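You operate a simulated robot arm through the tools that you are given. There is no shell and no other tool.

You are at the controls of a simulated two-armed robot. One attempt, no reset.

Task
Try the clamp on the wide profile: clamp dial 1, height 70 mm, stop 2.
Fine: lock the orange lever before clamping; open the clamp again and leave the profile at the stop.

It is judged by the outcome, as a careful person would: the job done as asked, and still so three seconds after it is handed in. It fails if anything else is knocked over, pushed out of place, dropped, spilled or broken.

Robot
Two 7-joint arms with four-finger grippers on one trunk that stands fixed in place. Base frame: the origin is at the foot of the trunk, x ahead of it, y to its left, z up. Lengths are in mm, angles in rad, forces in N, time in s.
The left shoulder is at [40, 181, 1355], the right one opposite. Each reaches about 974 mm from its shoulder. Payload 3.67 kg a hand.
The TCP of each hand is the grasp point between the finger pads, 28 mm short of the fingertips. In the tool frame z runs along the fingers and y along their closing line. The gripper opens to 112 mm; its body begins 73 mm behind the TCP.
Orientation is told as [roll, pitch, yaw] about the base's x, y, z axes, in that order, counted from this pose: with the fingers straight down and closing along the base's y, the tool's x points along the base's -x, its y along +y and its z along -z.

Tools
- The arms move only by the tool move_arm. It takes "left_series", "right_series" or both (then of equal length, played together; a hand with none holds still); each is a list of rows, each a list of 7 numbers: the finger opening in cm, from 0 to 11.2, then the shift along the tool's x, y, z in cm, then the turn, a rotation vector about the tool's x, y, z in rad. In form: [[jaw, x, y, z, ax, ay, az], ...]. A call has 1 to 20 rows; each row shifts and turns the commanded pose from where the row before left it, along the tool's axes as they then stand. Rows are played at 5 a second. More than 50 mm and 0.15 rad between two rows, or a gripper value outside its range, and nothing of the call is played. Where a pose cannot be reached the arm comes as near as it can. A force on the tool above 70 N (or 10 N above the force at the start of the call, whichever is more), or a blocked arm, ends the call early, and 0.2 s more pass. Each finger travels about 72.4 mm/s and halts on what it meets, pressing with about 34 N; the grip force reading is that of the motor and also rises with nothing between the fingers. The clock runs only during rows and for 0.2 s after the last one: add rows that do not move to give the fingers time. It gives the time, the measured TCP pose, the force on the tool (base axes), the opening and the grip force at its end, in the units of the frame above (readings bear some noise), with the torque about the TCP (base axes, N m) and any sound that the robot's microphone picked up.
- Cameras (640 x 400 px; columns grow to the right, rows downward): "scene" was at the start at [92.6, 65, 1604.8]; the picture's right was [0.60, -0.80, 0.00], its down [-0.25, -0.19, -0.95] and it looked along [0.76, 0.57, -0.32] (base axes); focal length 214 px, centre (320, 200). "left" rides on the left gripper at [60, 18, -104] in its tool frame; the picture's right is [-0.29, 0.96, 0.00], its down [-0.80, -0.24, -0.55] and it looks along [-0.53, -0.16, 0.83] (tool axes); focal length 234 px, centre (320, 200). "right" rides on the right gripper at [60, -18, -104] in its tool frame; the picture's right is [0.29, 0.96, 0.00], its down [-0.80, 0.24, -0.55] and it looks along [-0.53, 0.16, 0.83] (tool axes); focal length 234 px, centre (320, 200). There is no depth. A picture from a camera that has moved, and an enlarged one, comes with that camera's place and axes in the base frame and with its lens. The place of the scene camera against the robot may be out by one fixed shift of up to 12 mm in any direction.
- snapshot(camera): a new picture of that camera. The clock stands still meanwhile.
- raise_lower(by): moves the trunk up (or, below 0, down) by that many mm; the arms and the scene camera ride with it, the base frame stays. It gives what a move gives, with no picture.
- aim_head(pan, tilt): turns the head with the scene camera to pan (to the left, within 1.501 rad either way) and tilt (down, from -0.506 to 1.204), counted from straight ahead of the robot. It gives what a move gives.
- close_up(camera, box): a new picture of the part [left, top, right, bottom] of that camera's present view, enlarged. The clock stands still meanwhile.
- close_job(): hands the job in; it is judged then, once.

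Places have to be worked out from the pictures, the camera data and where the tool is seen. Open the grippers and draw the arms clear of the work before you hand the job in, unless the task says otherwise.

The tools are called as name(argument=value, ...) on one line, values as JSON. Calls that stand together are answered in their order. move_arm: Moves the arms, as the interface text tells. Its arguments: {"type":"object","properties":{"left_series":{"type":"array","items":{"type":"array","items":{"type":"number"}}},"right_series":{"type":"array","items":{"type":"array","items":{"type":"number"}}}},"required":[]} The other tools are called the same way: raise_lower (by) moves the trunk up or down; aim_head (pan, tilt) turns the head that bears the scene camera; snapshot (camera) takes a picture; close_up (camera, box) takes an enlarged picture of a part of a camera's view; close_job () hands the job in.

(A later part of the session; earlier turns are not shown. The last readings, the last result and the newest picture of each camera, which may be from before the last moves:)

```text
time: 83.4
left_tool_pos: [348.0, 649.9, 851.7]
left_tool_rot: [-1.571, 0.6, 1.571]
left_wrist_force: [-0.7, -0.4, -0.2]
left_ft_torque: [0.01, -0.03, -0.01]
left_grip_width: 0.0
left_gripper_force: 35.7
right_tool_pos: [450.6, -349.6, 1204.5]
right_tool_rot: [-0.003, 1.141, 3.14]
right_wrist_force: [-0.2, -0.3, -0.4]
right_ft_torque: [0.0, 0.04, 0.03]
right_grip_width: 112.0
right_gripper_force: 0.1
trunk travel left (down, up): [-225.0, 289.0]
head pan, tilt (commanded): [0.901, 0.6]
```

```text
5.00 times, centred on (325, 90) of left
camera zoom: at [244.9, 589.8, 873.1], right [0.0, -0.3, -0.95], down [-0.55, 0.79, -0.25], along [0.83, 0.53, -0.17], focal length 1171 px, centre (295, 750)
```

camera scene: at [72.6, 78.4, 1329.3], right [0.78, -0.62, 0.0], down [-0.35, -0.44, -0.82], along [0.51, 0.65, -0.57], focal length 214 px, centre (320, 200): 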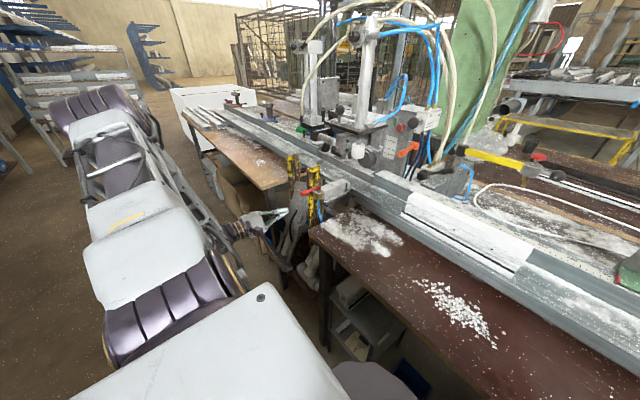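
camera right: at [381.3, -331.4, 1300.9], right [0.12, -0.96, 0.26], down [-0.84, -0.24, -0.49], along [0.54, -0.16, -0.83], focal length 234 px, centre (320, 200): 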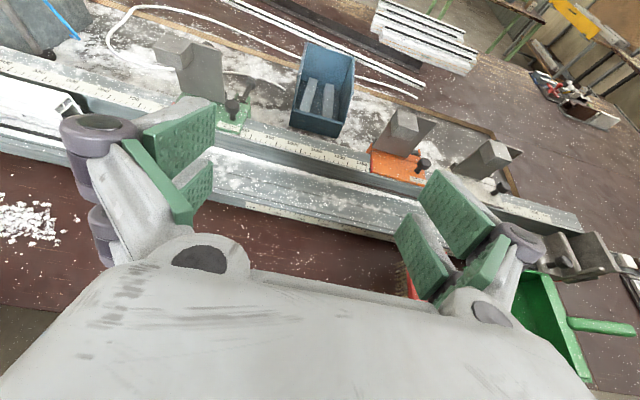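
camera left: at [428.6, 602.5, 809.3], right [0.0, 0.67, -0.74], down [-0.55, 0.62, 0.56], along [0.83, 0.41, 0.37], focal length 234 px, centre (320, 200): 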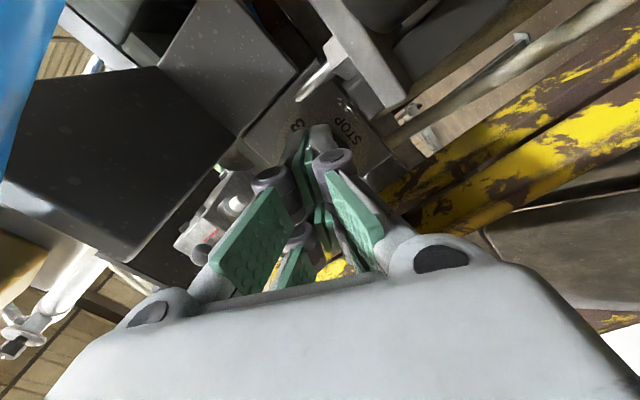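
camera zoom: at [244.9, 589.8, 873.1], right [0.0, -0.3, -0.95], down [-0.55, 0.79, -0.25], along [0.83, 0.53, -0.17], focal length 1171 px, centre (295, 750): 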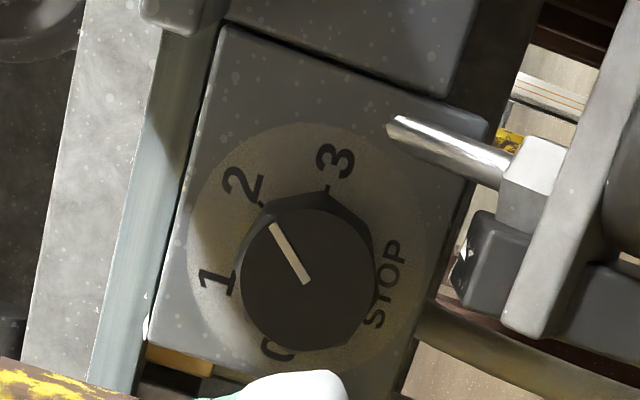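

The pointer is now on 2, within about 4°. I check whether a stop has come out anywhere on the machine.

aim_head(pan=0.65, tilt=0.45)

close_up(camera="scene", box=[230, 130, 400, 250])

close_up(camera="scene", box=[250, 170, 350, 240])

snapshot(camera="scene")

```text
time: 84.2
left_tool_pos: [349.3, 649.6, 852.2]
left_tool_rot: [-1.569, 0.6, 1.571]
left_wrist_force: [-0.5, -0.2, -0.5]
left_ft_torque: [0.04, 0.03, -0.04]
left_grip_width: 0.1
left_gripper_force: 36.0
right_tool_pos: [449.0, -349.4, 1204.9]
right_tool_rot: [-0.004, 1.142, 3.138]
right_wrist_force: [0.2, -0.3, -0.8]
right_ft_torque: [-0.02, 0.02, -0.02]
right_grip_width: 111.9
right_gripper_force: 0.1
trunk travel left (down, up): [-225.0, 289.0]
head pan, tilt (commanded): [0.649, 0.45]
```

```text
3.33 times, centred on (315, 190) of scene
camera zoom: at [90.9, 64.8, 1342.8], right [0.6, -0.8, 0.0], down [-0.35, -0.26, -0.9], along [0.72, 0.54, -0.44], focal length 715 px, centre (337, 233)
```

zoom: 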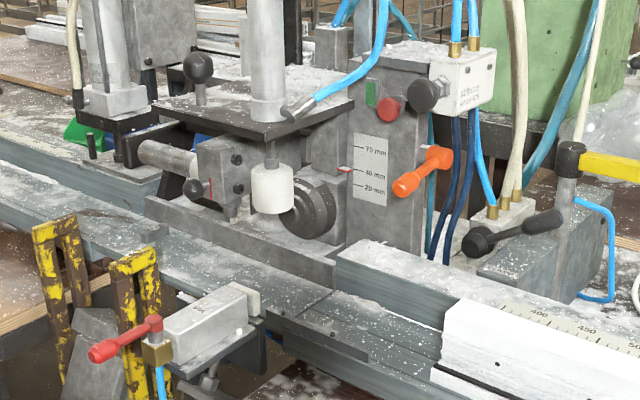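

```text
5.71 times, centred on (300, 205) of scene
camera zoom: at [90.9, 64.8, 1342.8], right [0.6, -0.8, 0.0], down [-0.35, -0.26, -0.9], along [0.72, 0.54, -0.44], focal length 1226 px, centre (434, 171)
```

zoom: 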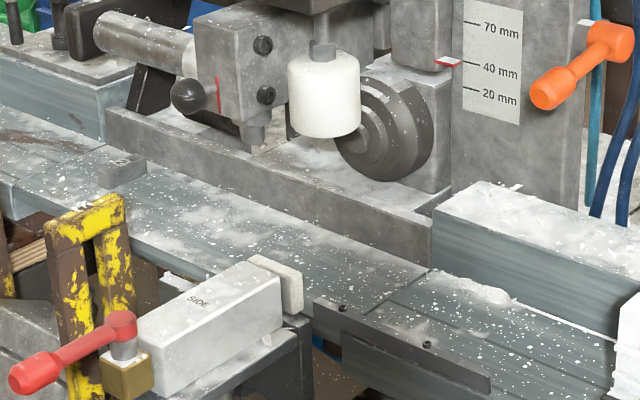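

```text
taken
camera scene: at [90.9, 64.8, 1342.8], right [0.6, -0.8, 0.0], down [-0.35, -0.26, -0.9], along [0.72, 0.54, -0.44], focal length 214 px, centre (320, 200)
```

scene: 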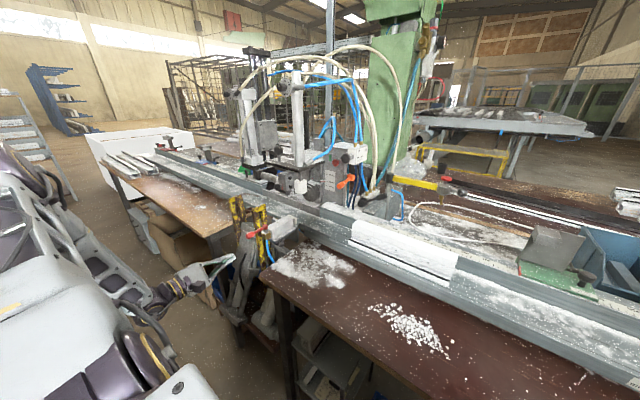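

A small block has popped up out of the bed to the left: stop 2. I zoom in to confirm and locate it.

close_up(camera="scene", box=[255, 185, 295, 215])

close_up(camera="scene", box=[330, 210, 470, 300])

```text
13.33 times, centred on (275, 200) of scene
camera zoom: at [90.9, 64.8, 1342.8], right [0.6, -0.8, 0.0], down [-0.35, -0.26, -0.9], along [0.72, 0.54, -0.44], focal length 2860 px, centre (920, 200)
```

zoom: 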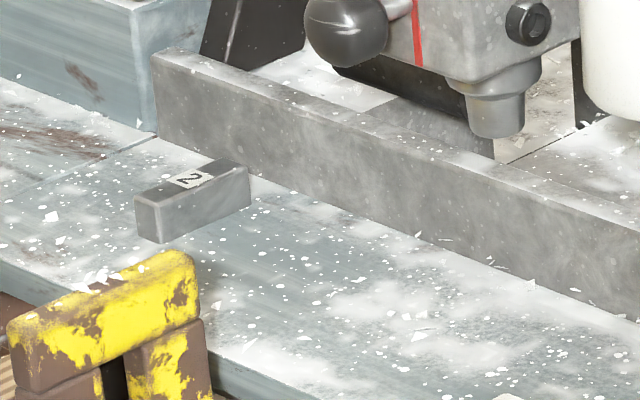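

```text
4.44 times, centred on (400, 255) of scene
camera zoom: at [90.9, 64.8, 1342.8], right [0.6, -0.8, 0.0], down [-0.35, -0.26, -0.9], along [0.72, 0.54, -0.44], focal length 953 px, centre (-36, -44)
```

zoom: 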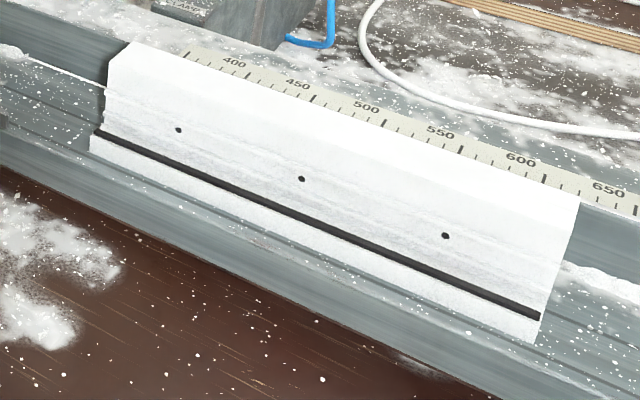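

Stop 2 is up, with its face near y≈800 on the bed. Next is the CLAMP dial, whose knob face I place at about [578, 584, 1366]. I raise the trunk, which carries the left hand straight up in front of everything.

raise_lower(by=250)

move_arm(left_series=[[0, 2.5, -3.7, 0, 0, 0, 0], [0, 2.5, -3.7, 0, 0, 0, 0], [0, 2.5, -3.7, 0, 0, 0, 0], [0, 2.5, -3.7, 0, 0, 0, 0], [6, 2.5, -3.7, 0, 0, 0, 0], [6, 0, 0, 0, 0, 0, 0]])

snapshot(camera="left")

```text
time: 86.8
left_tool_pos: [348.6, 650.5, 1101.7]
left_tool_rot: [-1.568, 0.598, 1.571]
left_wrist_force: [0.0, -0.3, -0.1]
left_ft_torque: [0.01, 0.02, -0.03]
left_grip_width: 0.0
left_gripper_force: 35.5
right_tool_pos: [451.0, -348.6, 1453.5]
right_tool_rot: [-0.003, 1.143, 3.139]
right_wrist_force: [0.4, 0.7, 1.0]
right_ft_torque: [0.02, 0.02, -0.03]
right_grip_width: 112.2
right_gripper_force: 0.1
trunk travel left (down, up): [-475.0, 39.0]
head pan, tilt (commanded): [0.649, 0.45]
```

```text
time: 88.2
left_tool_pos: [346.0, 652.0, 1323.1]
left_tool_rot: [-1.568, 0.599, 1.572]
left_wrist_force: [0.4, 1.5, 1.0]
left_ft_torque: [-0.01, 0.13, -0.03]
left_grip_width: 59.9
left_gripper_force: 0.1
right_tool_pos: [448.5, -348.2, 1454.5]
right_tool_rot: [0.001, 1.141, 3.142]
right_wrist_force: [-0.9, 0.7, 0.6]
right_ft_torque: [0.0, 0.0, -0.05]
right_grip_width: 111.9
right_gripper_force: 0.2
trunk travel left (down, up): [-475.0, 39.0]
head pan, tilt (commanded): [0.649, 0.45]
```

```text
taken
camera left: at [244.4, 592.4, 1345.1], right [0.0, -0.3, -0.95], down [-0.56, 0.79, -0.25], along [0.83, 0.53, -0.17], focal length 234 px, centre (320, 200)
```

left: 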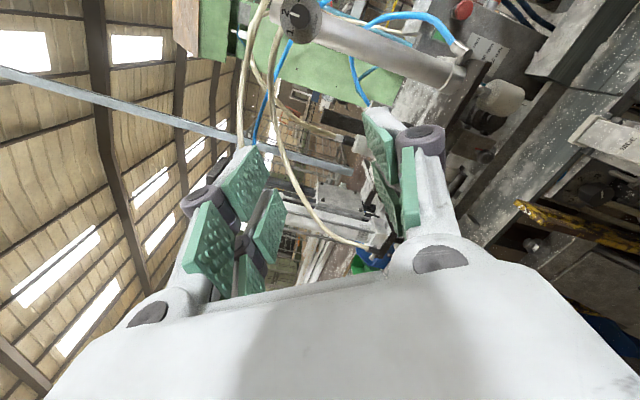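

The CLAMP dial is in view at the top. I zoom in to read the pointer and locate it precisely.

close_up(camera="left", box=[260, 0, 340, 50])

close_up(camera="scene", box=[265, 70, 315, 110])

```text
8.00 times, centred on (300, 25) of left
camera zoom: at [244.4, 592.4, 1345.1], right [0.0, -0.3, -0.95], down [-0.56, 0.79, -0.25], along [0.83, 0.53, -0.17], focal length 1873 px, centre (480, 1600)
```

zoom: 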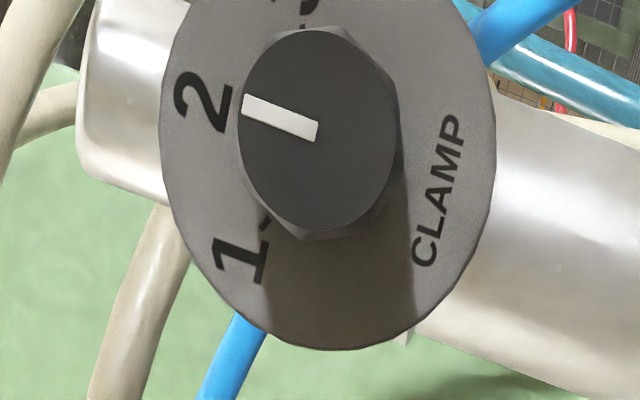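

```text
10.00 times, centred on (290, 90) of scene
camera zoom: at [89.7, 66.5, 1592.9], right [0.6, -0.8, 0.0], down [-0.35, -0.26, -0.9], along [0.72, 0.54, -0.44], focal length 2145 px, centre (620, 1300)
```

zoom: 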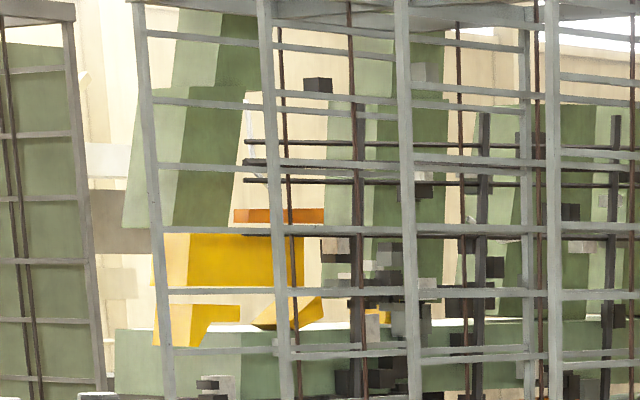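

The pointer is clearly on 2. The hand camera puts the knob near y=574, z=1375 while the head camera differed by about 10 mm, which is its known shift. I centre the hand on the dial and take a second view for triangulation.

move_arm(left_series=[[6, 3.1, 0.03, 0, 0, 0, 0], [6, 3.1, 0.03, 0, 0, 0, 0], [6, 3.1, 0.03, 0, 0, 0, 0], [6, 0, 0, 0, 0, 0, 0]])

snapshot(camera="left")

close_up(camera="left", box=[270, 40, 370, 120])

```text
time: 89.2
left_tool_pos: [372.9, 584.0, 1386.0]
left_tool_rot: [-1.571, 0.598, 1.568]
left_wrist_force: [0.5, 0.6, 0.5]
left_ft_torque: [0.02, -0.01, -0.02]
left_grip_width: 60.1
left_gripper_force: 0.0
left hand out of reach, approached as far as the arm can: row 1, 2, 3
right_tool_pos: [450.0, -348.6, 1454.3]
right_tool_rot: [-0.002, 1.14, 3.139]
right_wrist_force: [0.8, -0.2, 0.0]
right_ft_torque: [-0.04, 0.01, 0.0]
right_grip_width: 112.1
right_gripper_force: 0.0
trunk travel left (down, up): [-475.0, 39.0]
head pan, tilt (commanded): [0.649, 0.45]
```

```text
taken
camera left: at [271.1, 523.7, 1407.6], right [0.0, -0.3, -0.95], down [-0.55, 0.79, -0.25], along [0.83, 0.53, -0.17], focal length 234 px, centre (320, 200)
```

left: 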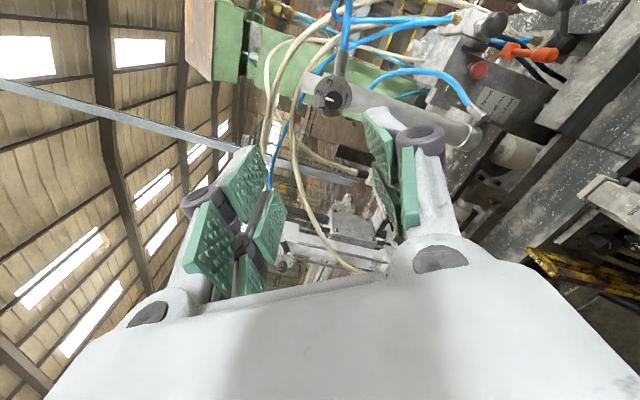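

```text
5.00 times, centred on (320, 80) of left
camera zoom: at [271.1, 523.7, 1407.6], right [0.0, -0.3, -0.95], down [-0.55, 0.79, -0.25], along [0.83, 0.53, -0.17], focal length 1171 px, centre (320, 800)
```

zoom: 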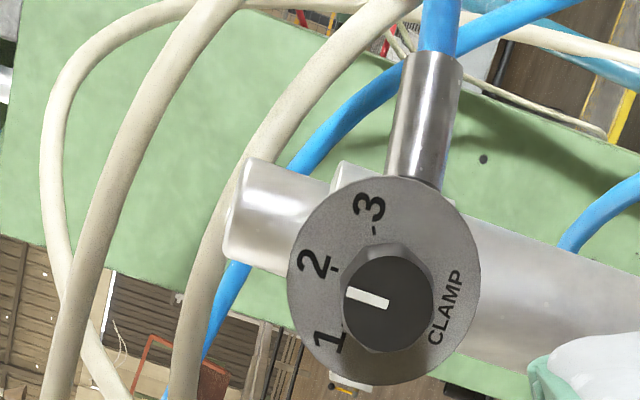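

Triangulated: knob face at [579, 573.7, 1375], plate at x≈604, knob diameter about 24 mm, 60° between marks; so head-camera estimates need a correction of about [+1, −10, +8.5]. I advance the open fingers to x≈480 on the knob axis.

move_arm(left_series=[[6, 0.1, 0.7, 3.6, 0, 0, 0], [6, 0.1, 0.77, 3.6, 0, 0, 0], [6, 0, 0, 3.5, 0, 0, 0], [6, 0, 0, 0, 0, 0, 0]])

snapshot(camera="left")

```text
time: 90.2
left_tool_pos: [483.6, 571.1, 1375.8]
left_tool_rot: [-1.568, 0.599, 1.571]
left_wrist_force: [0.6, -0.5, 0.7]
left_ft_torque: [-0.02, -0.02, 0.02]
left_grip_width: 60.1
left_gripper_force: 0.0
right_tool_pos: [450.3, -350.7, 1453.6]
right_tool_rot: [-0.004, 1.142, 3.138]
right_wrist_force: [-0.7, -0.6, -0.5]
right_ft_torque: [0.0, 0.01, -0.02]
right_grip_width: 111.9
right_gripper_force: 0.0
trunk travel left (down, up): [-475.0, 39.0]
head pan, tilt (commanded): [0.649, 0.45]
```

```text
taken
camera left: at [380.2, 512.0, 1396.4], right [0.0, -0.3, -0.95], down [-0.55, 0.79, -0.25], along [0.83, 0.53, -0.17], focal length 234 px, centre (320, 200)
```

left: 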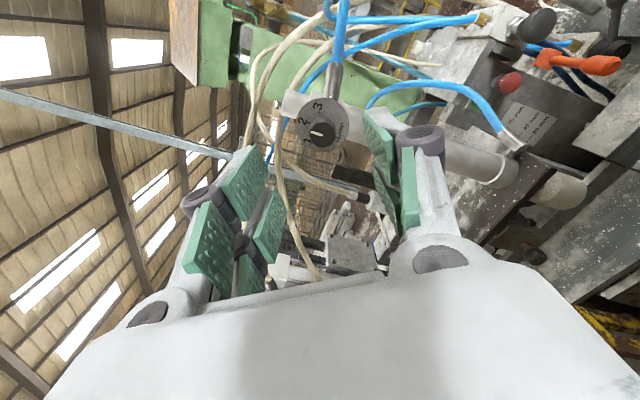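

I check the cream hoses near the dial for clearance before closing in.

close_up(camera="left", box=[230, 60, 390, 180])

aim_head(pan=0.8, tilt=0.3)

snapshot(camera="scene")

```text
3.33 times, centred on (310, 120) of left
camera zoom: at [380.2, 512.0, 1396.4], right [0.0, -0.3, -0.95], down [-0.55, 0.79, -0.25], along [0.83, 0.53, -0.17], focal length 781 px, centre (353, 467)
```

zoom: 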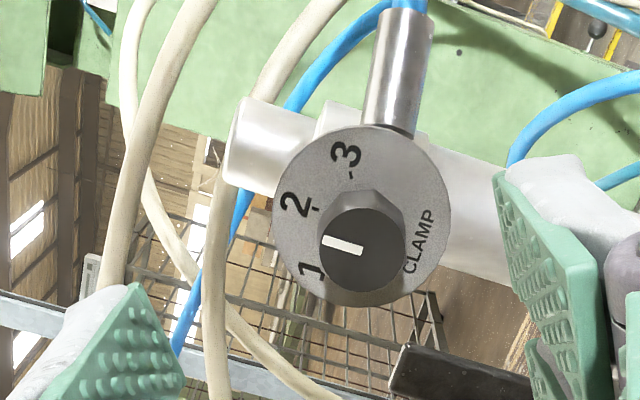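

```text
time: 90.9
left_tool_pos: [483.5, 573.2, 1375.8]
left_tool_rot: [-1.569, 0.599, 1.57]
left_wrist_force: [-0.9, 0.1, 1.1]
left_ft_torque: [0.04, -0.01, 0.0]
left_grip_width: 59.9
left_gripper_force: 0.0
right_tool_pos: [450.0, -349.3, 1454.5]
right_tool_rot: [-0.005, 1.142, 3.137]
right_wrist_force: [0.2, 0.1, -0.4]
right_ft_torque: [0.01, 0.0, 0.03]
right_grip_width: 112.2
right_gripper_force: 0.0
trunk travel left (down, up): [-475.0, 39.0]
head pan, tilt (commanded): [0.799, 0.3]
```

```text
taken
camera scene: at [82.4, 75.8, 1606.8], right [0.72, -0.7, 0.0], down [-0.21, -0.21, -0.96], along [0.67, 0.68, -0.3], focal length 214 px, centre (320, 200)
```

scene: 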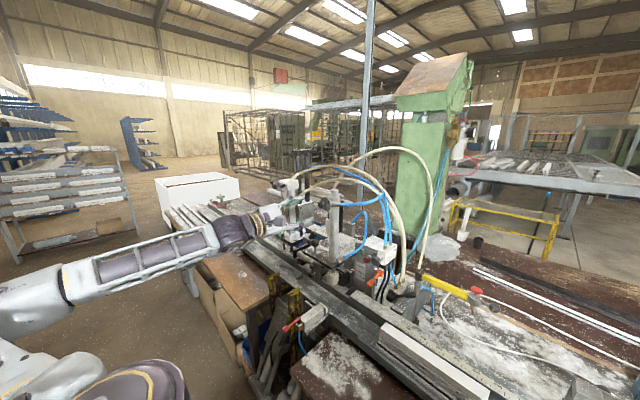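

I zoom the head camera on the hand and the dial to judge hose clearance.

close_up(camera="scene", box=[250, 150, 390, 250])

```text
4.00 times, centred on (320, 200) of scene
camera zoom: at [82.4, 75.8, 1606.8], right [0.72, -0.7, 0.0], down [-0.21, -0.21, -0.96], along [0.67, 0.68, -0.3], focal length 858 px, centre (320, 200)
```

zoom: 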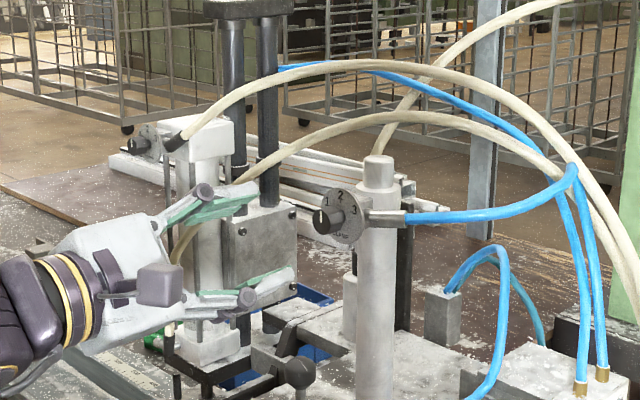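

The hoses all pass behind or above the hand's path. I pre-roll +24°, advance so the fingertips surround the knob, and close.

move_arm(left_series=[[6, 0, 0, 0, 0, 0, 0.14], [6, 0, 0, 0, 0, 0, 0.14], [6, 0, 0, 0, 0, 0, 0.14], [6, 0, 0, 4.0, 0, 0, 0], [6, 0, 0, 3.0, 0, 0, 0], [6, 0, 0, 1.0, 0, 0, 0], [6, 0, 0, 0.5, 0, 0, 0], [6, 0, 0, 0, 0, 0, 0]])

snapshot(camera="left")

```text
time: 92.7
left_tool_pos: [568.8, 572.0, 1376.3]
left_tool_rot: [-1.57, 0.179, 1.57]
left_wrist_force: [0.2, 0.4, -0.9]
left_ft_torque: [0.0, 0.0, 0.0]
left_grip_width: 60.1
left_gripper_force: 0.0
right_tool_pos: [452.4, -348.9, 1454.3]
right_tool_rot: [-0.002, 1.141, 3.138]
right_wrist_force: [-0.3, -1.0, 0.2]
right_ft_torque: [0.0, 0.02, 0.0]
right_grip_width: 112.1
right_gripper_force: 0.0
trunk travel left (down, up): [-475.0, 39.0]
head pan, tilt (commanded): [0.799, 0.3]
```

```text
taken
camera left: at [465.2, 510.1, 1370.6], right [0.0, 0.11, -0.99], down [-0.55, 0.83, 0.1], along [0.83, 0.55, 0.06], focal length 234 px, centre (320, 200)
```

left: 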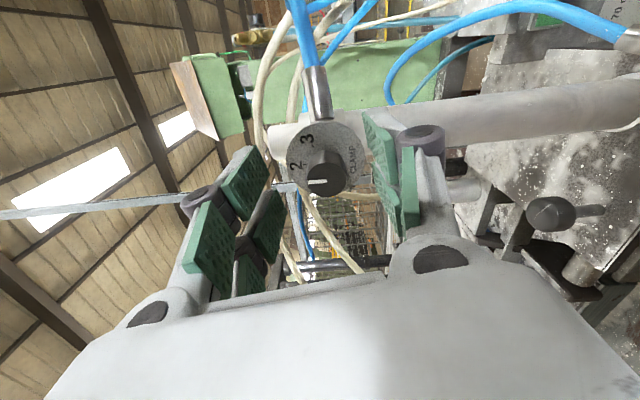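

The knob is centred between the pads. I close on it and then turn 60° counter-clockwise, from 2 to 1.

move_arm(left_series=[[2, 0, 0, 0, 0, 0, 0], [1, 0, 0, 0, 0, 0, 0], [1, 0, 0, 0, 0, 0, 0], [1, 0, 0, 0, 0, 0, 0]])

move_arm(left_series=[[1, 0, 0, 0, 0, 0, -0.1496], [1, 0, 0, 0, 0, 0, -0.1496], [1, 0, 0, 0, 0, 0, -0.1496], [1, 0, 0, 0, 0, 0, -0.1496], [1, 0, 0, 0, 0, 0, -0.1496], [1, 0, 0, 0, 0, 0, -0.1496], [1, 0, 0, 0, 0, 0, -0.1496], [1, 0, 0, 0, 0, 0, 0]])

close_up(camera="left", box=[260, 90, 390, 210])

```text
time: 93.7
left_tool_pos: [567.9, 572.1, 1372.0]
left_tool_rot: [-1.564, 0.181, 1.572]
left_wrist_force: [-8.6, -7.2, -21.8]
left_ft_torque: [-0.05, 0.67, 0.21]
left_grip_width: 23.6
left_gripper_force: 45.2
right_tool_pos: [450.7, -349.0, 1454.1]
right_tool_rot: [-0.002, 1.14, 3.139]
right_wrist_force: [-0.6, 0.3, 0.0]
right_ft_torque: [0.0, -0.01, 0.03]
right_grip_width: 111.9
right_gripper_force: 0.0
trunk travel left (down, up): [-475.0, 39.0]
head pan, tilt (commanded): [0.799, 0.3]
```

```text
time: 95.5
left_tool_pos: [568.4, 575.1, 1373.5]
left_tool_rot: [-1.56, 1.228, 1.582]
left_wrist_force: [-9.0, -3.1, -21.9]
left_ft_torque: [-0.02, 0.77, -0.04]
left_grip_width: 23.3
left_gripper_force: 44.6
right_tool_pos: [451.6, -347.4, 1455.0]
right_tool_rot: [-0.002, 1.141, 3.142]
right_wrist_force: [0.2, 0.6, -0.4]
right_ft_torque: [0.04, 0.01, 0.01]
right_grip_width: 111.9
right_gripper_force: 0.0
trunk travel left (down, up): [-475.0, 39.0]
head pan, tilt (commanded): [0.799, 0.3]
```

```text
3.33 times, centred on (325, 150) of left
camera zoom: at [464.9, 536.7, 1426.8], right [0.0, -0.81, -0.59], down [-0.56, 0.49, -0.67], along [0.83, 0.33, -0.45], focal length 781 px, centre (303, 367)
```

zoom: 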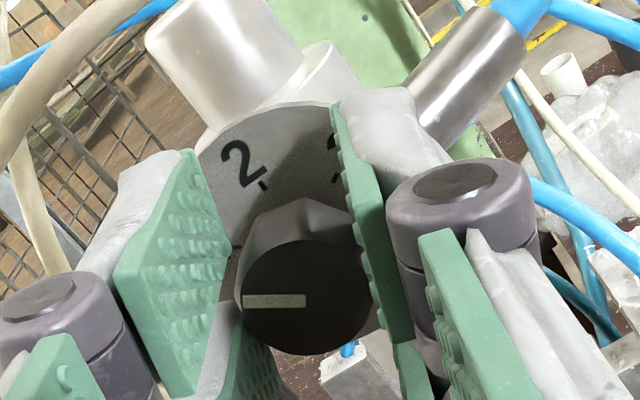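

The knob turned with the hand. I release, back out straight, and check the pointer.

move_arm(left_series=[[4, 0, 0, 0, 0, 0, 0], [6, 0, 0, 0, 0, 0, 0], [6, 0, 0, -3.0, 0, 0, 0], [6, 0, 0, -4.0, 0, 0, 0], [6, 0, 0, -3.0, 0, 0, 0], [6, 0, 0, 0, 0, 0, 0]])

close_up(camera="left", box=[260, 60, 390, 160])

```text
time: 96.9
left_tool_pos: [468.0, 572.2, 1375.4]
left_tool_rot: [-1.566, 1.227, 1.574]
left_wrist_force: [0.5, 0.5, -0.8]
left_ft_torque: [0.01, 0.0, -0.03]
left_grip_width: 59.9
left_gripper_force: 0.0
right_tool_pos: [451.8, -349.4, 1453.9]
right_tool_rot: [-0.003, 1.141, 3.139]
right_wrist_force: [-0.5, 0.4, -0.2]
right_ft_torque: [-0.02, -0.01, -0.06]
right_grip_width: 112.1
right_gripper_force: 0.0
trunk travel left (down, up): [-475.0, 39.0]
head pan, tilt (commanded): [0.799, 0.3]
```

```text
4.00 times, centred on (325, 110) of left
camera zoom: at [364.8, 535.5, 1428.6], right [0.0, -0.8, -0.6], down [-0.55, 0.5, -0.67], along [0.83, 0.33, -0.45], focal length 937 px, centre (300, 560)
```

zoom: 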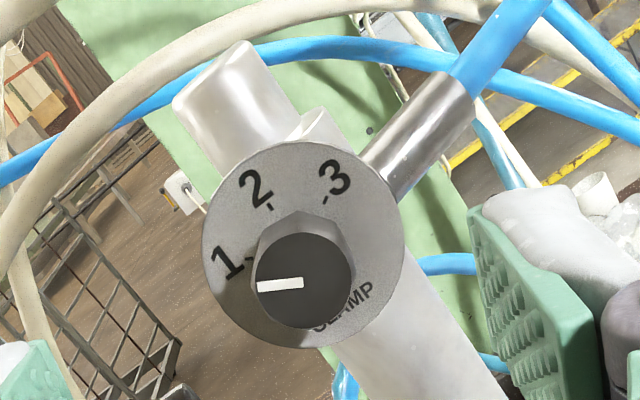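

The CLAMP dial now points at 1. Next comes the height. I triangulated the black ball handle on the clamp plate at [638, 669, 1168]. First I look closely at the orange lever for any lock marking, moving the left hand to the right at a safe distance.

move_arm(left_series=[[6, -1.45, 3.97, 0, 0, 0, 0], [6, -1.45, 3.97, 0, 0, 0, 0], [6, -1.45, 3.97, 0, 0, 0, 0], [6, -1.45, 3.97, 0, 0, 0, 0], [6, -1.45, 3.97, 0, 0, 0, 0], [6, -1.45, 3.97, 0, 0, 0, 0], [6, -1.45, 3.97, 0, 0, 0, 0], [11.2, 0, 0, 0, 0, 0, 0]])

snapshot(camera="left")

```text
time: 98.7
left_tool_pos: [475.2, 416.3, 1220.7]
left_tool_rot: [-1.561, 1.226, 1.574]
left_wrist_force: [0.3, 0.7, -0.2]
left_ft_torque: [-0.02, -0.02, 0.02]
left_grip_width: 107.4
left_gripper_force: 0.1
left hand out of reach, approached as far as the arm can: row 4, 5, 6, 7
right_tool_pos: [449.8, -350.7, 1453.4]
right_tool_rot: [-0.005, 1.141, 3.139]
right_wrist_force: [0.1, 0.4, 0.9]
right_ft_torque: [0.02, -0.01, 0.0]
right_grip_width: 111.9
right_gripper_force: 0.0
trunk travel left (down, up): [-475.0, 39.0]
head pan, tilt (commanded): [0.799, 0.3]
```

```text
taken
camera left: at [371.4, 379.4, 1273.9], right [-0.01, -0.8, -0.6], down [-0.55, 0.5, -0.67], along [0.83, 0.33, -0.45], focal length 234 px, centre (320, 200)
```

left: 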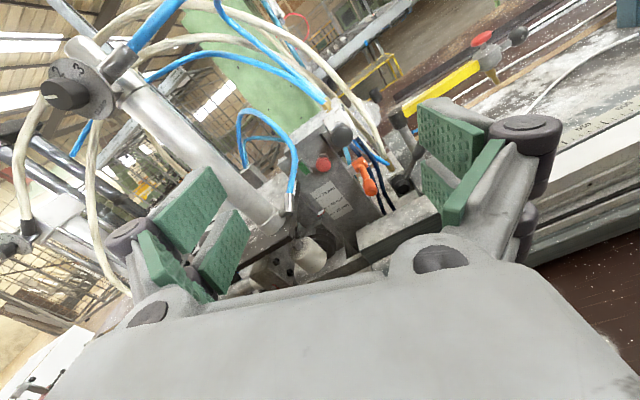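

close_up(camera="left", box=[330, 130, 400, 220])

close_up(camera="left", box=[290, 150, 390, 230])

close_up(camera="left", box=[370, 90, 450, 200])

```text
4.44 times, centred on (365, 175) of left
camera zoom: at [371.4, 379.4, 1273.9], right [-0.01, -0.8, -0.6], down [-0.55, 0.5, -0.67], along [0.83, 0.33, -0.45], focal length 1041 px, centre (120, 311)
```

zoom: 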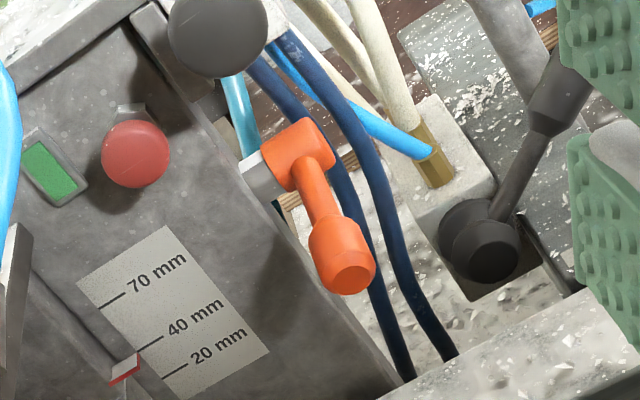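

```text
5.00 times, centred on (340, 190) of left
camera zoom: at [371.4, 379.4, 1273.9], right [-0.01, -0.8, -0.6], down [-0.55, 0.5, -0.67], along [0.83, 0.33, -0.45], focal length 1171 px, centre (220, 250)
```

zoom: 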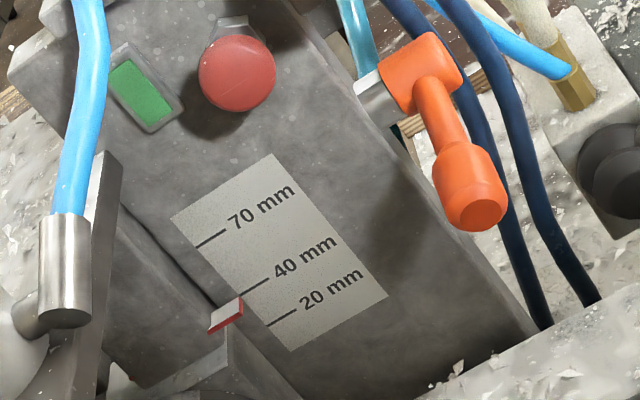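

```text
3.64 times, centred on (410, 145) of left
camera zoom: at [371.4, 379.4, 1273.9], right [-0.01, -0.8, -0.6], down [-0.55, 0.5, -0.67], along [0.83, 0.33, -0.45], focal length 852 px, centre (-7, 400)
```

zoom: 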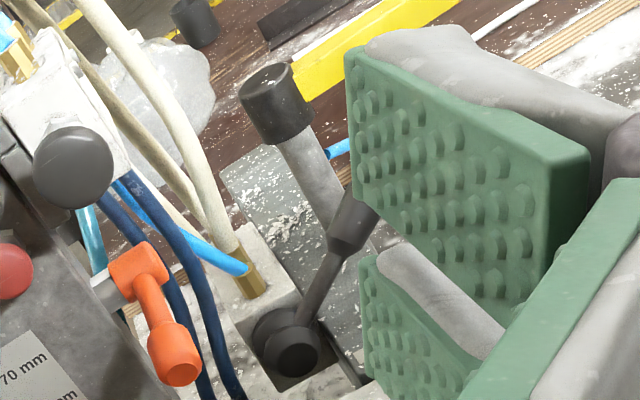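

There are no lock marks on the orange lever; it lies almost level, pointing at me (hub [778, 428, 1075], tip [699, 432, 1061]). The stops' plates say "lever down = locked", which is probably the same convention here. I first try the height: moving the left hand in front of the ball handle.

move_arm(left_series=[[8, -2.26, -3.67, 0, 0, 0, 0], [8, -2.26, -3.67, 0, 0, 0, 0], [8, -2.26, -3.67, 0, 0, 0, 0], [8, -2.26, -3.67, 0, 0, 0, 0], [8, -2.26, -3.67, 0, 0, 0, 0], [8, -2.26, -3.67, 0, 0, 0, 0], [8, 0, 0, 0, 0, 0, 0]])

snapshot(camera="left")

```text
time: 100.3
left_tool_pos: [471.1, 669.2, 1172.3]
left_tool_rot: [-1.574, 1.227, 1.567]
left_wrist_force: [-0.4, 0.2, -1.7]
left_ft_torque: [-0.02, -0.13, 0.0]
left_grip_width: 80.2
left_gripper_force: 0.0
right_tool_pos: [449.1, -347.9, 1453.9]
right_tool_rot: [-0.002, 1.14, 3.14]
right_wrist_force: [-0.5, -0.4, -0.1]
right_ft_torque: [-0.05, -0.02, -0.01]
right_grip_width: 111.9
right_gripper_force: 0.0
trunk travel left (down, up): [-475.0, 39.0]
head pan, tilt (commanded): [0.799, 0.3]
```

```text
taken
camera left: at [368.3, 631.5, 1223.5], right [0.0, -0.8, -0.59], down [-0.55, 0.49, -0.67], along [0.83, 0.33, -0.44], focal length 234 px, centre (320, 200)
```

left: 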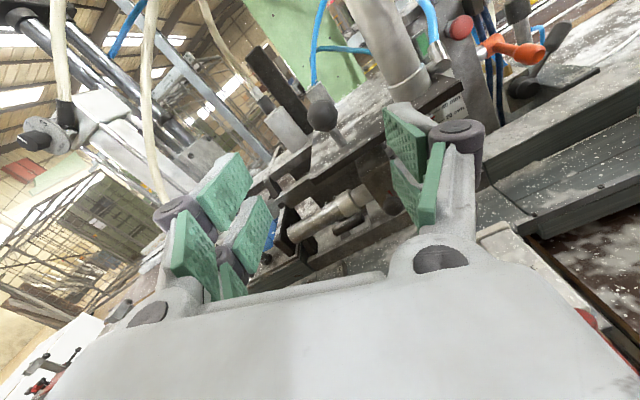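

The ball handle sits where predicted. I narrow the opening to 60 mm and slide the fingers around the ball.

move_arm(left_series=[[6, -0.1, 0.03, 4.5, 0, 0, 0], [6, -0.1, 0.03, 4.5, 0, 0, 0], [6, -0.1, 0.03, 4.0, 0, 0, 0], [6, 0, 0, 3.0, 0, 0, 0], [6, 0, 0, 0, 0, 0, 0]])

snapshot(camera="left")

```text
time: 101.5
left_tool_pos: [632.3, 666.7, 1166.5]
left_tool_rot: [-1.569, 1.225, 1.573]
left_wrist_force: [-0.2, -0.1, -0.6]
left_ft_torque: [0.0, 0.0, 0.02]
left_grip_width: 59.6
left_gripper_force: 0.2
right_tool_pos: [449.9, -349.0, 1452.8]
right_tool_rot: [-0.005, 1.143, 3.137]
right_wrist_force: [-0.8, 0.5, 0.6]
right_ft_torque: [0.03, -0.02, 0.0]
right_grip_width: 112.0
right_gripper_force: 0.2
trunk travel left (down, up): [-475.0, 39.0]
head pan, tilt (commanded): [0.799, 0.3]
```

```text
taken
camera left: at [529.8, 629.8, 1217.2], right [0.0, -0.8, -0.6], down [-0.55, 0.5, -0.67], along [0.83, 0.33, -0.45], focal length 234 px, centre (320, 200)
```

left: 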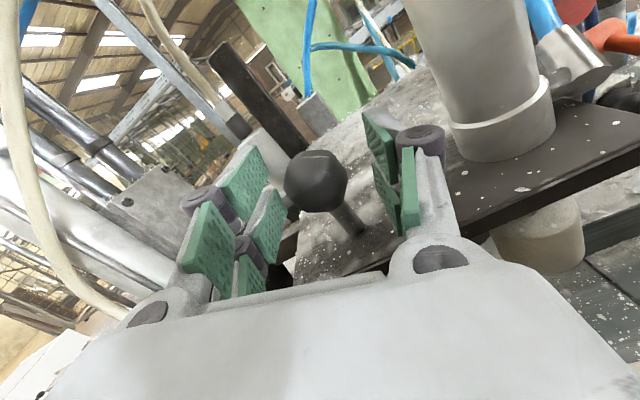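

The ball is between the pads. I close on it and try lifting 10 mm gently.

move_arm(left_series=[[3, 0, 0, 0, 0, 0, 0], [2, 0, 0, 0, 0, 0, 0], [2, 0, 0, 0, 0, 0, 0], [2, 0, 0, 0, 0, 0, 0]])

move_arm(left_series=[[2, 0.47, -0.17, 0, 0, 0, 0], [2, 0.47, -0.17, 0, 0, 0, 0], [2, 0, 0, 0, 0, 0, 0]])

close_up(camera="scene", box=[330, 230, 430, 310])

```text
time: 102.5
left_tool_pos: [633.1, 669.2, 1166.3]
left_tool_rot: [-1.577, 1.225, 1.567]
left_wrist_force: [6.3, 12.4, 11.2]
left_ft_torque: [-0.19, 0.02, 0.42]
left_grip_width: 31.3
left_gripper_force: 44.7
right_tool_pos: [450.2, -347.8, 1453.9]
right_tool_rot: [-0.001, 1.141, 3.138]
right_wrist_force: [0.2, 0.6, -0.2]
right_ft_torque: [-0.01, 0.0, -0.01]
right_grip_width: 112.0
right_gripper_force: 0.0
trunk travel left (down, up): [-475.0, 39.0]
head pan, tilt (commanded): [0.799, 0.3]
```

```text
time: 103.3
left_tool_pos: [632.4, 668.3, 1166.8]
left_tool_rot: [-1.528, 1.228, 1.608]
left_wrist_force: [-9.3, 4.6, -23.2]
left_ft_torque: [0.17, 0.5, 0.18]
left_grip_width: 30.8
left_gripper_force: 44.8
right_tool_pos: [452.1, -346.7, 1454.7]
right_tool_rot: [0.002, 1.14, -3.137]
right_wrist_force: [0.8, 0.3, 1.0]
right_ft_torque: [-0.04, 0.0, 0.0]
right_grip_width: 111.7
right_gripper_force: 0.1
trunk travel left (down, up): [-475.0, 39.0]
head pan, tilt (commanded): [0.799, 0.3]
```

```text
5.00 times, centred on (380, 270) of scene
camera zoom: at [83.7, 79.9, 1606.4], right [0.72, -0.7, 0.0], down [-0.21, -0.21, -0.95], along [0.67, 0.68, -0.3], focal length 1072 px, centre (20, -150)
```

zoom: 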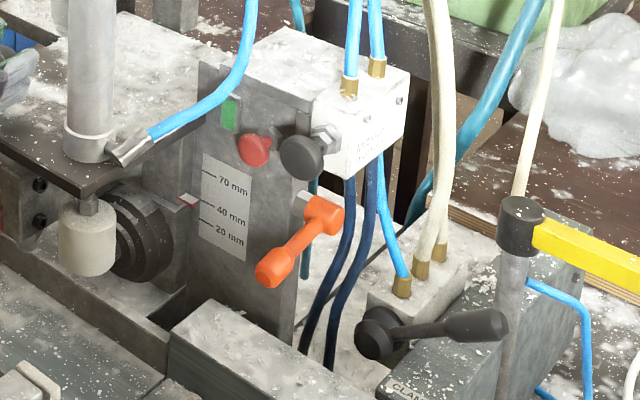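

With about 30 N of lift it hasn't moved. I increase the lift a little, watching the force.

move_arm(left_series=[[2, 0.38, -0.14, 0, 0, 0, 0], [2, 0.28, -0.1, 0, 0, 0, 0], [2, 0, 0, 0, 0, 0, 0]])

close_up(camera="left", box=[260, 130, 420, 250])

```text
time: 104.1
left_tool_pos: [633.3, 668.6, 1168.4]
left_tool_rot: [-1.494, 1.229, 1.641]
left_wrist_force: [-17.0, -8.6, -45.9]
left_ft_torque: [0.19, -0.08, -0.65]
left_grip_width: 30.9
left_gripper_force: 45.1
right_tool_pos: [451.7, -345.3, 1454.7]
right_tool_rot: [0.005, 1.14, -3.138]
right_wrist_force: [-0.4, 0.0, -0.4]
right_ft_torque: [0.02, 0.02, 0.0]
right_grip_width: 112.0
right_gripper_force: 0.1
trunk travel left (down, up): [-475.0, 39.0]
head pan, tilt (commanded): [0.799, 0.3]
```

```text
3.33 times, centred on (340, 190) of left
camera zoom: at [531.6, 632.0, 1222.7], right [-0.02, -0.81, -0.59], down [-0.57, 0.49, -0.66], along [0.82, 0.33, -0.47], focal length 781 px, centre (253, 233)
```

zoom: 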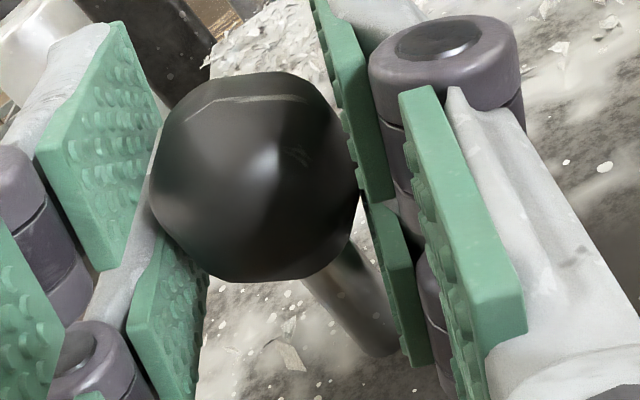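

At 46 N the plate still doesn't move, so the orange lever is evidently holding it at 40. I relax, release the ball and back away to work on the lever first.

move_arm(left_series=[[2, -0.8, 0.29, 0, 0, 0, 0], [2, -0.8, 0.29, 0, 0, 0, 0], [4, 0, 0, 0, 0, 0, 0], [6, 0, 0, 0, 0, 0, 0], [6, 0, 0, -3, 0, 0, 0], [6, 0, 0, -4.5, 0, 0, 0], [6, 0, 0, -4.5, 0, 0, 0], [6, 0, 0, -4, 0, 0, 0], [6, 0, 0, 0, 0, 0, 0]])

snapshot(camera="left")

```text
time: 106.1
left_tool_pos: [475.3, 668.8, 1163.5]
left_tool_rot: [-1.569, 1.223, 1.572]
left_wrist_force: [0.1, 0.1, -1.0]
left_ft_torque: [0.01, -0.05, -0.04]
left_grip_width: 60.2
left_gripper_force: 0.1
right_tool_pos: [449.4, -348.6, 1453.7]
right_tool_rot: [-0.003, 1.143, 3.14]
right_wrist_force: [1.5, 0.3, 0.3]
right_ft_torque: [0.03, 0.02, 0.02]
right_grip_width: 111.9
right_gripper_force: 0.1
trunk travel left (down, up): [-475.0, 39.0]
head pan, tilt (commanded): [0.799, 0.3]
```

```text
taken
camera left: at [371.2, 631.9, 1216.8], right [0.0, -0.8, -0.6], down [-0.55, 0.5, -0.67], along [0.83, 0.33, -0.45], focal length 234 px, centre (320, 200)
```

left: 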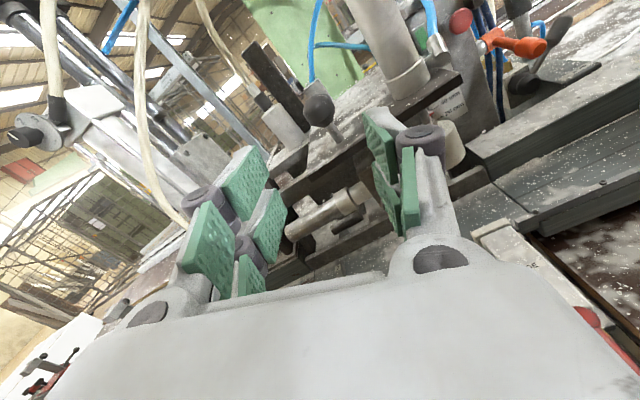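

I move the hand right along x≈500 to face the orange lever, then lower the trunk somewhat for better reach.

move_arm(left_series=[[6, 1.34, 3.73, 0.5, 0, 0, 0], [6, 1.34, 3.73, 0.5, 0, 0, 0], [6, 1.34, 3.73, 0.5, 0, 0, 0], [6, 1.34, 3.73, 0.5, 0, 0, 0], [6, 1.34, 3.73, 0.5, 0, 0, 0], [6, 1.34, 3.73, 0.5, 0, 0, 0], [6, 0, 0, 0, 0, 0, 0]])

raise_lower(by=-120)

snapshot(camera="left")

```text
time: 107.7
left_tool_pos: [503.4, 431.9, 1167.0]
left_tool_rot: [-1.567, 1.225, 1.573]
left_wrist_force: [-0.3, -0.1, -0.3]
left_ft_torque: [-0.03, 0.0, -0.03]
left_grip_width: 60.1
left_gripper_force: 0.0
right_tool_pos: [449.3, -348.5, 1453.4]
right_tool_rot: [-0.002, 1.143, 3.142]
right_wrist_force: [-0.7, -0.2, 0.6]
right_ft_torque: [0.01, 0.0, 0.01]
right_grip_width: 112.0
right_gripper_force: 0.0
trunk travel left (down, up): [-475.0, 39.0]
head pan, tilt (commanded): [0.799, 0.3]
```

```text
time: 109.2
left_tool_pos: [504.8, 430.8, 1046.6]
left_tool_rot: [-1.57, 1.226, 1.574]
left_wrist_force: [1.1, 0.2, 0.3]
left_ft_torque: [0.01, 0.01, 0.03]
left_grip_width: 59.8
left_gripper_force: 0.0
right_tool_pos: [450.1, -348.7, 1332.8]
right_tool_rot: [-0.003, 1.14, 3.139]
right_wrist_force: [-0.1, 0.2, 0.0]
right_ft_torque: [0.02, -0.01, -0.02]
right_grip_width: 112.0
right_gripper_force: 0.2
trunk travel left (down, up): [-355.0, 159.0]
head pan, tilt (commanded): [0.799, 0.3]
```

```text
taken
camera left: at [400.8, 393.6, 1098.0], right [0.0, -0.8, -0.6], down [-0.55, 0.5, -0.67], along [0.83, 0.33, -0.45], focal length 234 px, centre (320, 200)
```

left: 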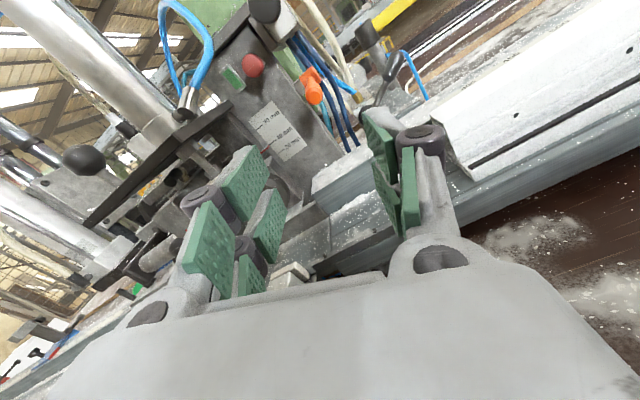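

The lever is right ahead. I zoom in to refine its position.

close_up(camera="left", box=[270, 50, 370, 130])

```text
5.00 times, centred on (320, 90) of left
camera zoom: at [400.8, 393.6, 1098.0], right [0.0, -0.8, -0.6], down [-0.55, 0.5, -0.67], along [0.83, 0.33, -0.45], focal length 1171 px, centre (320, 750)
```

zoom: 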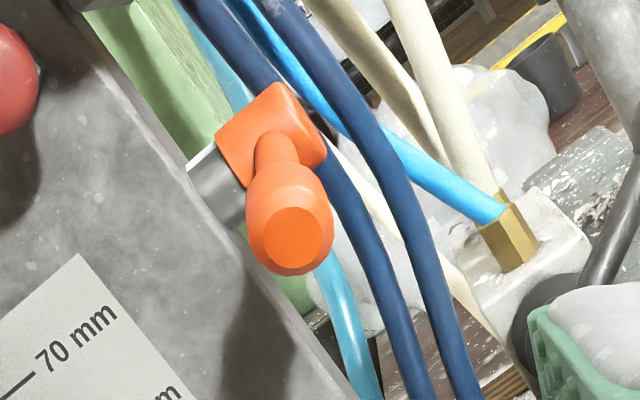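

Refined: lever tip at [704, 431, 1059], hub at [775, 428, 1076], pointing about 14° below level. I advance so the pads straddle the grip.

move_arm(left_series=[[6, 0.286, -0.114, 4.2, 0, 0, 0], [6, 0.286, -0.114, 4.2, 0, 0, 0], [6, 0.286, -0.114, 4.2, 0, 0, 0], [6, 0.286, -0.114, 4.2, 0, 0, 0], [6, 0.286, -0.114, 4.2, 0, 0, 0], [6, 0, 0, 0, 0, 0, 0]])

snapshot(camera="left")

```text
time: 110.6
left_tool_pos: [715.7, 431.5, 1061.4]
left_tool_rot: [-1.57, 1.226, 1.571]
left_wrist_force: [0.8, 0.2, 0.8]
left_ft_torque: [-0.02, 0.02, 0.01]
left_grip_width: 60.0
left_gripper_force: 0.0
right_tool_pos: [449.9, -347.9, 1333.4]
right_tool_rot: [-0.004, 1.142, 3.137]
right_wrist_force: [-0.7, 0.5, 0.1]
right_ft_torque: [-0.02, 0.0, -0.01]
right_grip_width: 111.9
right_gripper_force: 0.0
trunk travel left (down, up): [-355.0, 159.0]
head pan, tilt (commanded): [0.799, 0.3]
```

```text
taken
camera left: at [612.5, 394.5, 1113.4], right [0.0, -0.8, -0.6], down [-0.55, 0.5, -0.67], along [0.83, 0.33, -0.45], focal length 234 px, centre (320, 200)
```

left: 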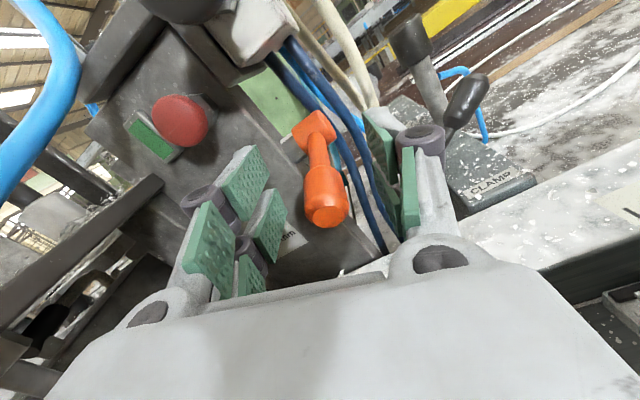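

The grip is between the pads. I close on it and try nudging the lever upward 8 mm, watching the force.

move_arm(left_series=[[3, 0, 0, 0, 0, 0, 0], [1, 0, 0, 0, 0, 0, 0], [1, 0, 0, 0, 0, 0, 0], [1, 0, 0, 0, 0, 0, 0]])

move_arm(left_series=[[1, 0.38, -0.14, -0.1, 0, 0, 0], [1, 0.38, -0.14, -0.1, 0, 0, 0], [1, 0, 0, 0, 0, 0, 0]])

snapshot(camera="left")

```text
time: 111.6
left_tool_pos: [717.1, 428.9, 1060.2]
left_tool_rot: [-1.565, 1.225, 1.574]
left_wrist_force: [1.5, -7.2, -1.7]
left_ft_torque: [-0.14, -0.18, 0.19]
left_grip_width: 17.9
left_gripper_force: 45.0
right_tool_pos: [450.7, -350.4, 1332.2]
right_tool_rot: [-0.004, 1.141, 3.136]
right_wrist_force: [0.5, 0.9, 0.7]
right_ft_torque: [0.06, 0.0, 0.0]
right_grip_width: 111.9
right_gripper_force: 0.1
trunk travel left (down, up): [-355.0, 159.0]
head pan, tilt (commanded): [0.799, 0.3]
```

```text
time: 112.4
left_tool_pos: [716.1, 430.0, 1060.3]
left_tool_rot: [-1.536, 1.227, 1.601]
left_wrist_force: [19.0, -13.9, -27.3]
left_ft_torque: [0.11, -0.26, 0.49]
left_grip_width: 17.8
left_gripper_force: 44.6
right_tool_pos: [454.8, -349.1, 1328.6]
right_tool_rot: [-0.005, 1.137, 3.137]
right_wrist_force: [-0.4, 0.0, 0.0]
right_ft_torque: [0.02, 0.0, 0.01]
right_grip_width: 111.8
right_gripper_force: 0.1
trunk travel left (down, up): [-355.0, 159.0]
head pan, tilt (commanded): [0.799, 0.3]
```

```text
taken
camera left: at [613.7, 392.9, 1114.9], right [-0.01, -0.8, -0.59], down [-0.56, 0.5, -0.66], along [0.83, 0.33, -0.46], focal length 234 px, centre (320, 200)
```

left: 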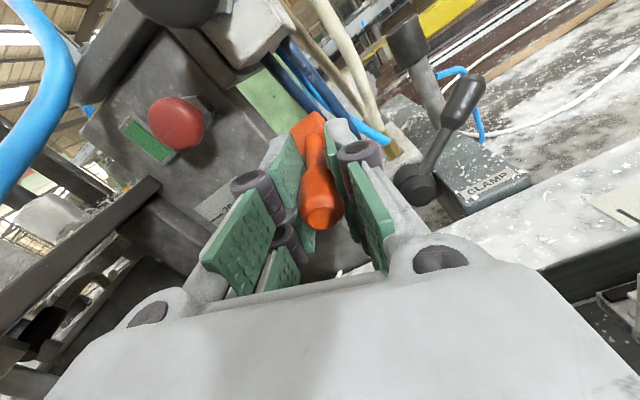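

No movement upward with 27 N, so that is likely its end stop. I reverse and try downward the same way.

move_arm(left_series=[[1, -0.38, 0.14, 0.1, 0, 0, 0], [1, -0.38, 0.14, 0.1, 0, 0, 0], [1, -0.38, 0.14, 0.1, 0, 0, 0], [1, -0.38, 0.14, 0.1, 0, 0, 0], [1, 0, 0, 0, 0, 0, 0]])

snapshot(camera="left")

```text
time: 113.6
left_tool_pos: [716.6, 429.7, 1060.2]
left_tool_rot: [-1.598, 1.223, 1.546]
left_wrist_force: [7.8, -8.6, 20.6]
left_ft_torque: [-0.12, -1.32, -0.09]
left_grip_width: 17.7
left_gripper_force: 45.0
right_tool_pos: [449.2, -352.6, 1332.9]
right_tool_rot: [-0.01, 1.142, 3.134]
right_wrist_force: [0.4, 0.3, 0.9]
right_ft_torque: [-0.01, -0.01, 0.02]
right_grip_width: 111.9
right_gripper_force: 0.1
trunk travel left (down, up): [-355.0, 159.0]
head pan, tilt (commanded): [0.799, 0.3]
```

```text
taken
camera left: at [612.9, 392.1, 1111.5], right [0.01, -0.8, -0.6], down [-0.55, 0.5, -0.67], along [0.84, 0.33, -0.44], focal length 234 px, centre (320, 200)
```

left: 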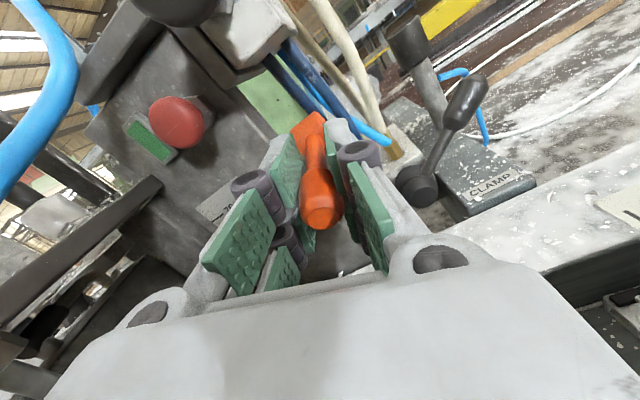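

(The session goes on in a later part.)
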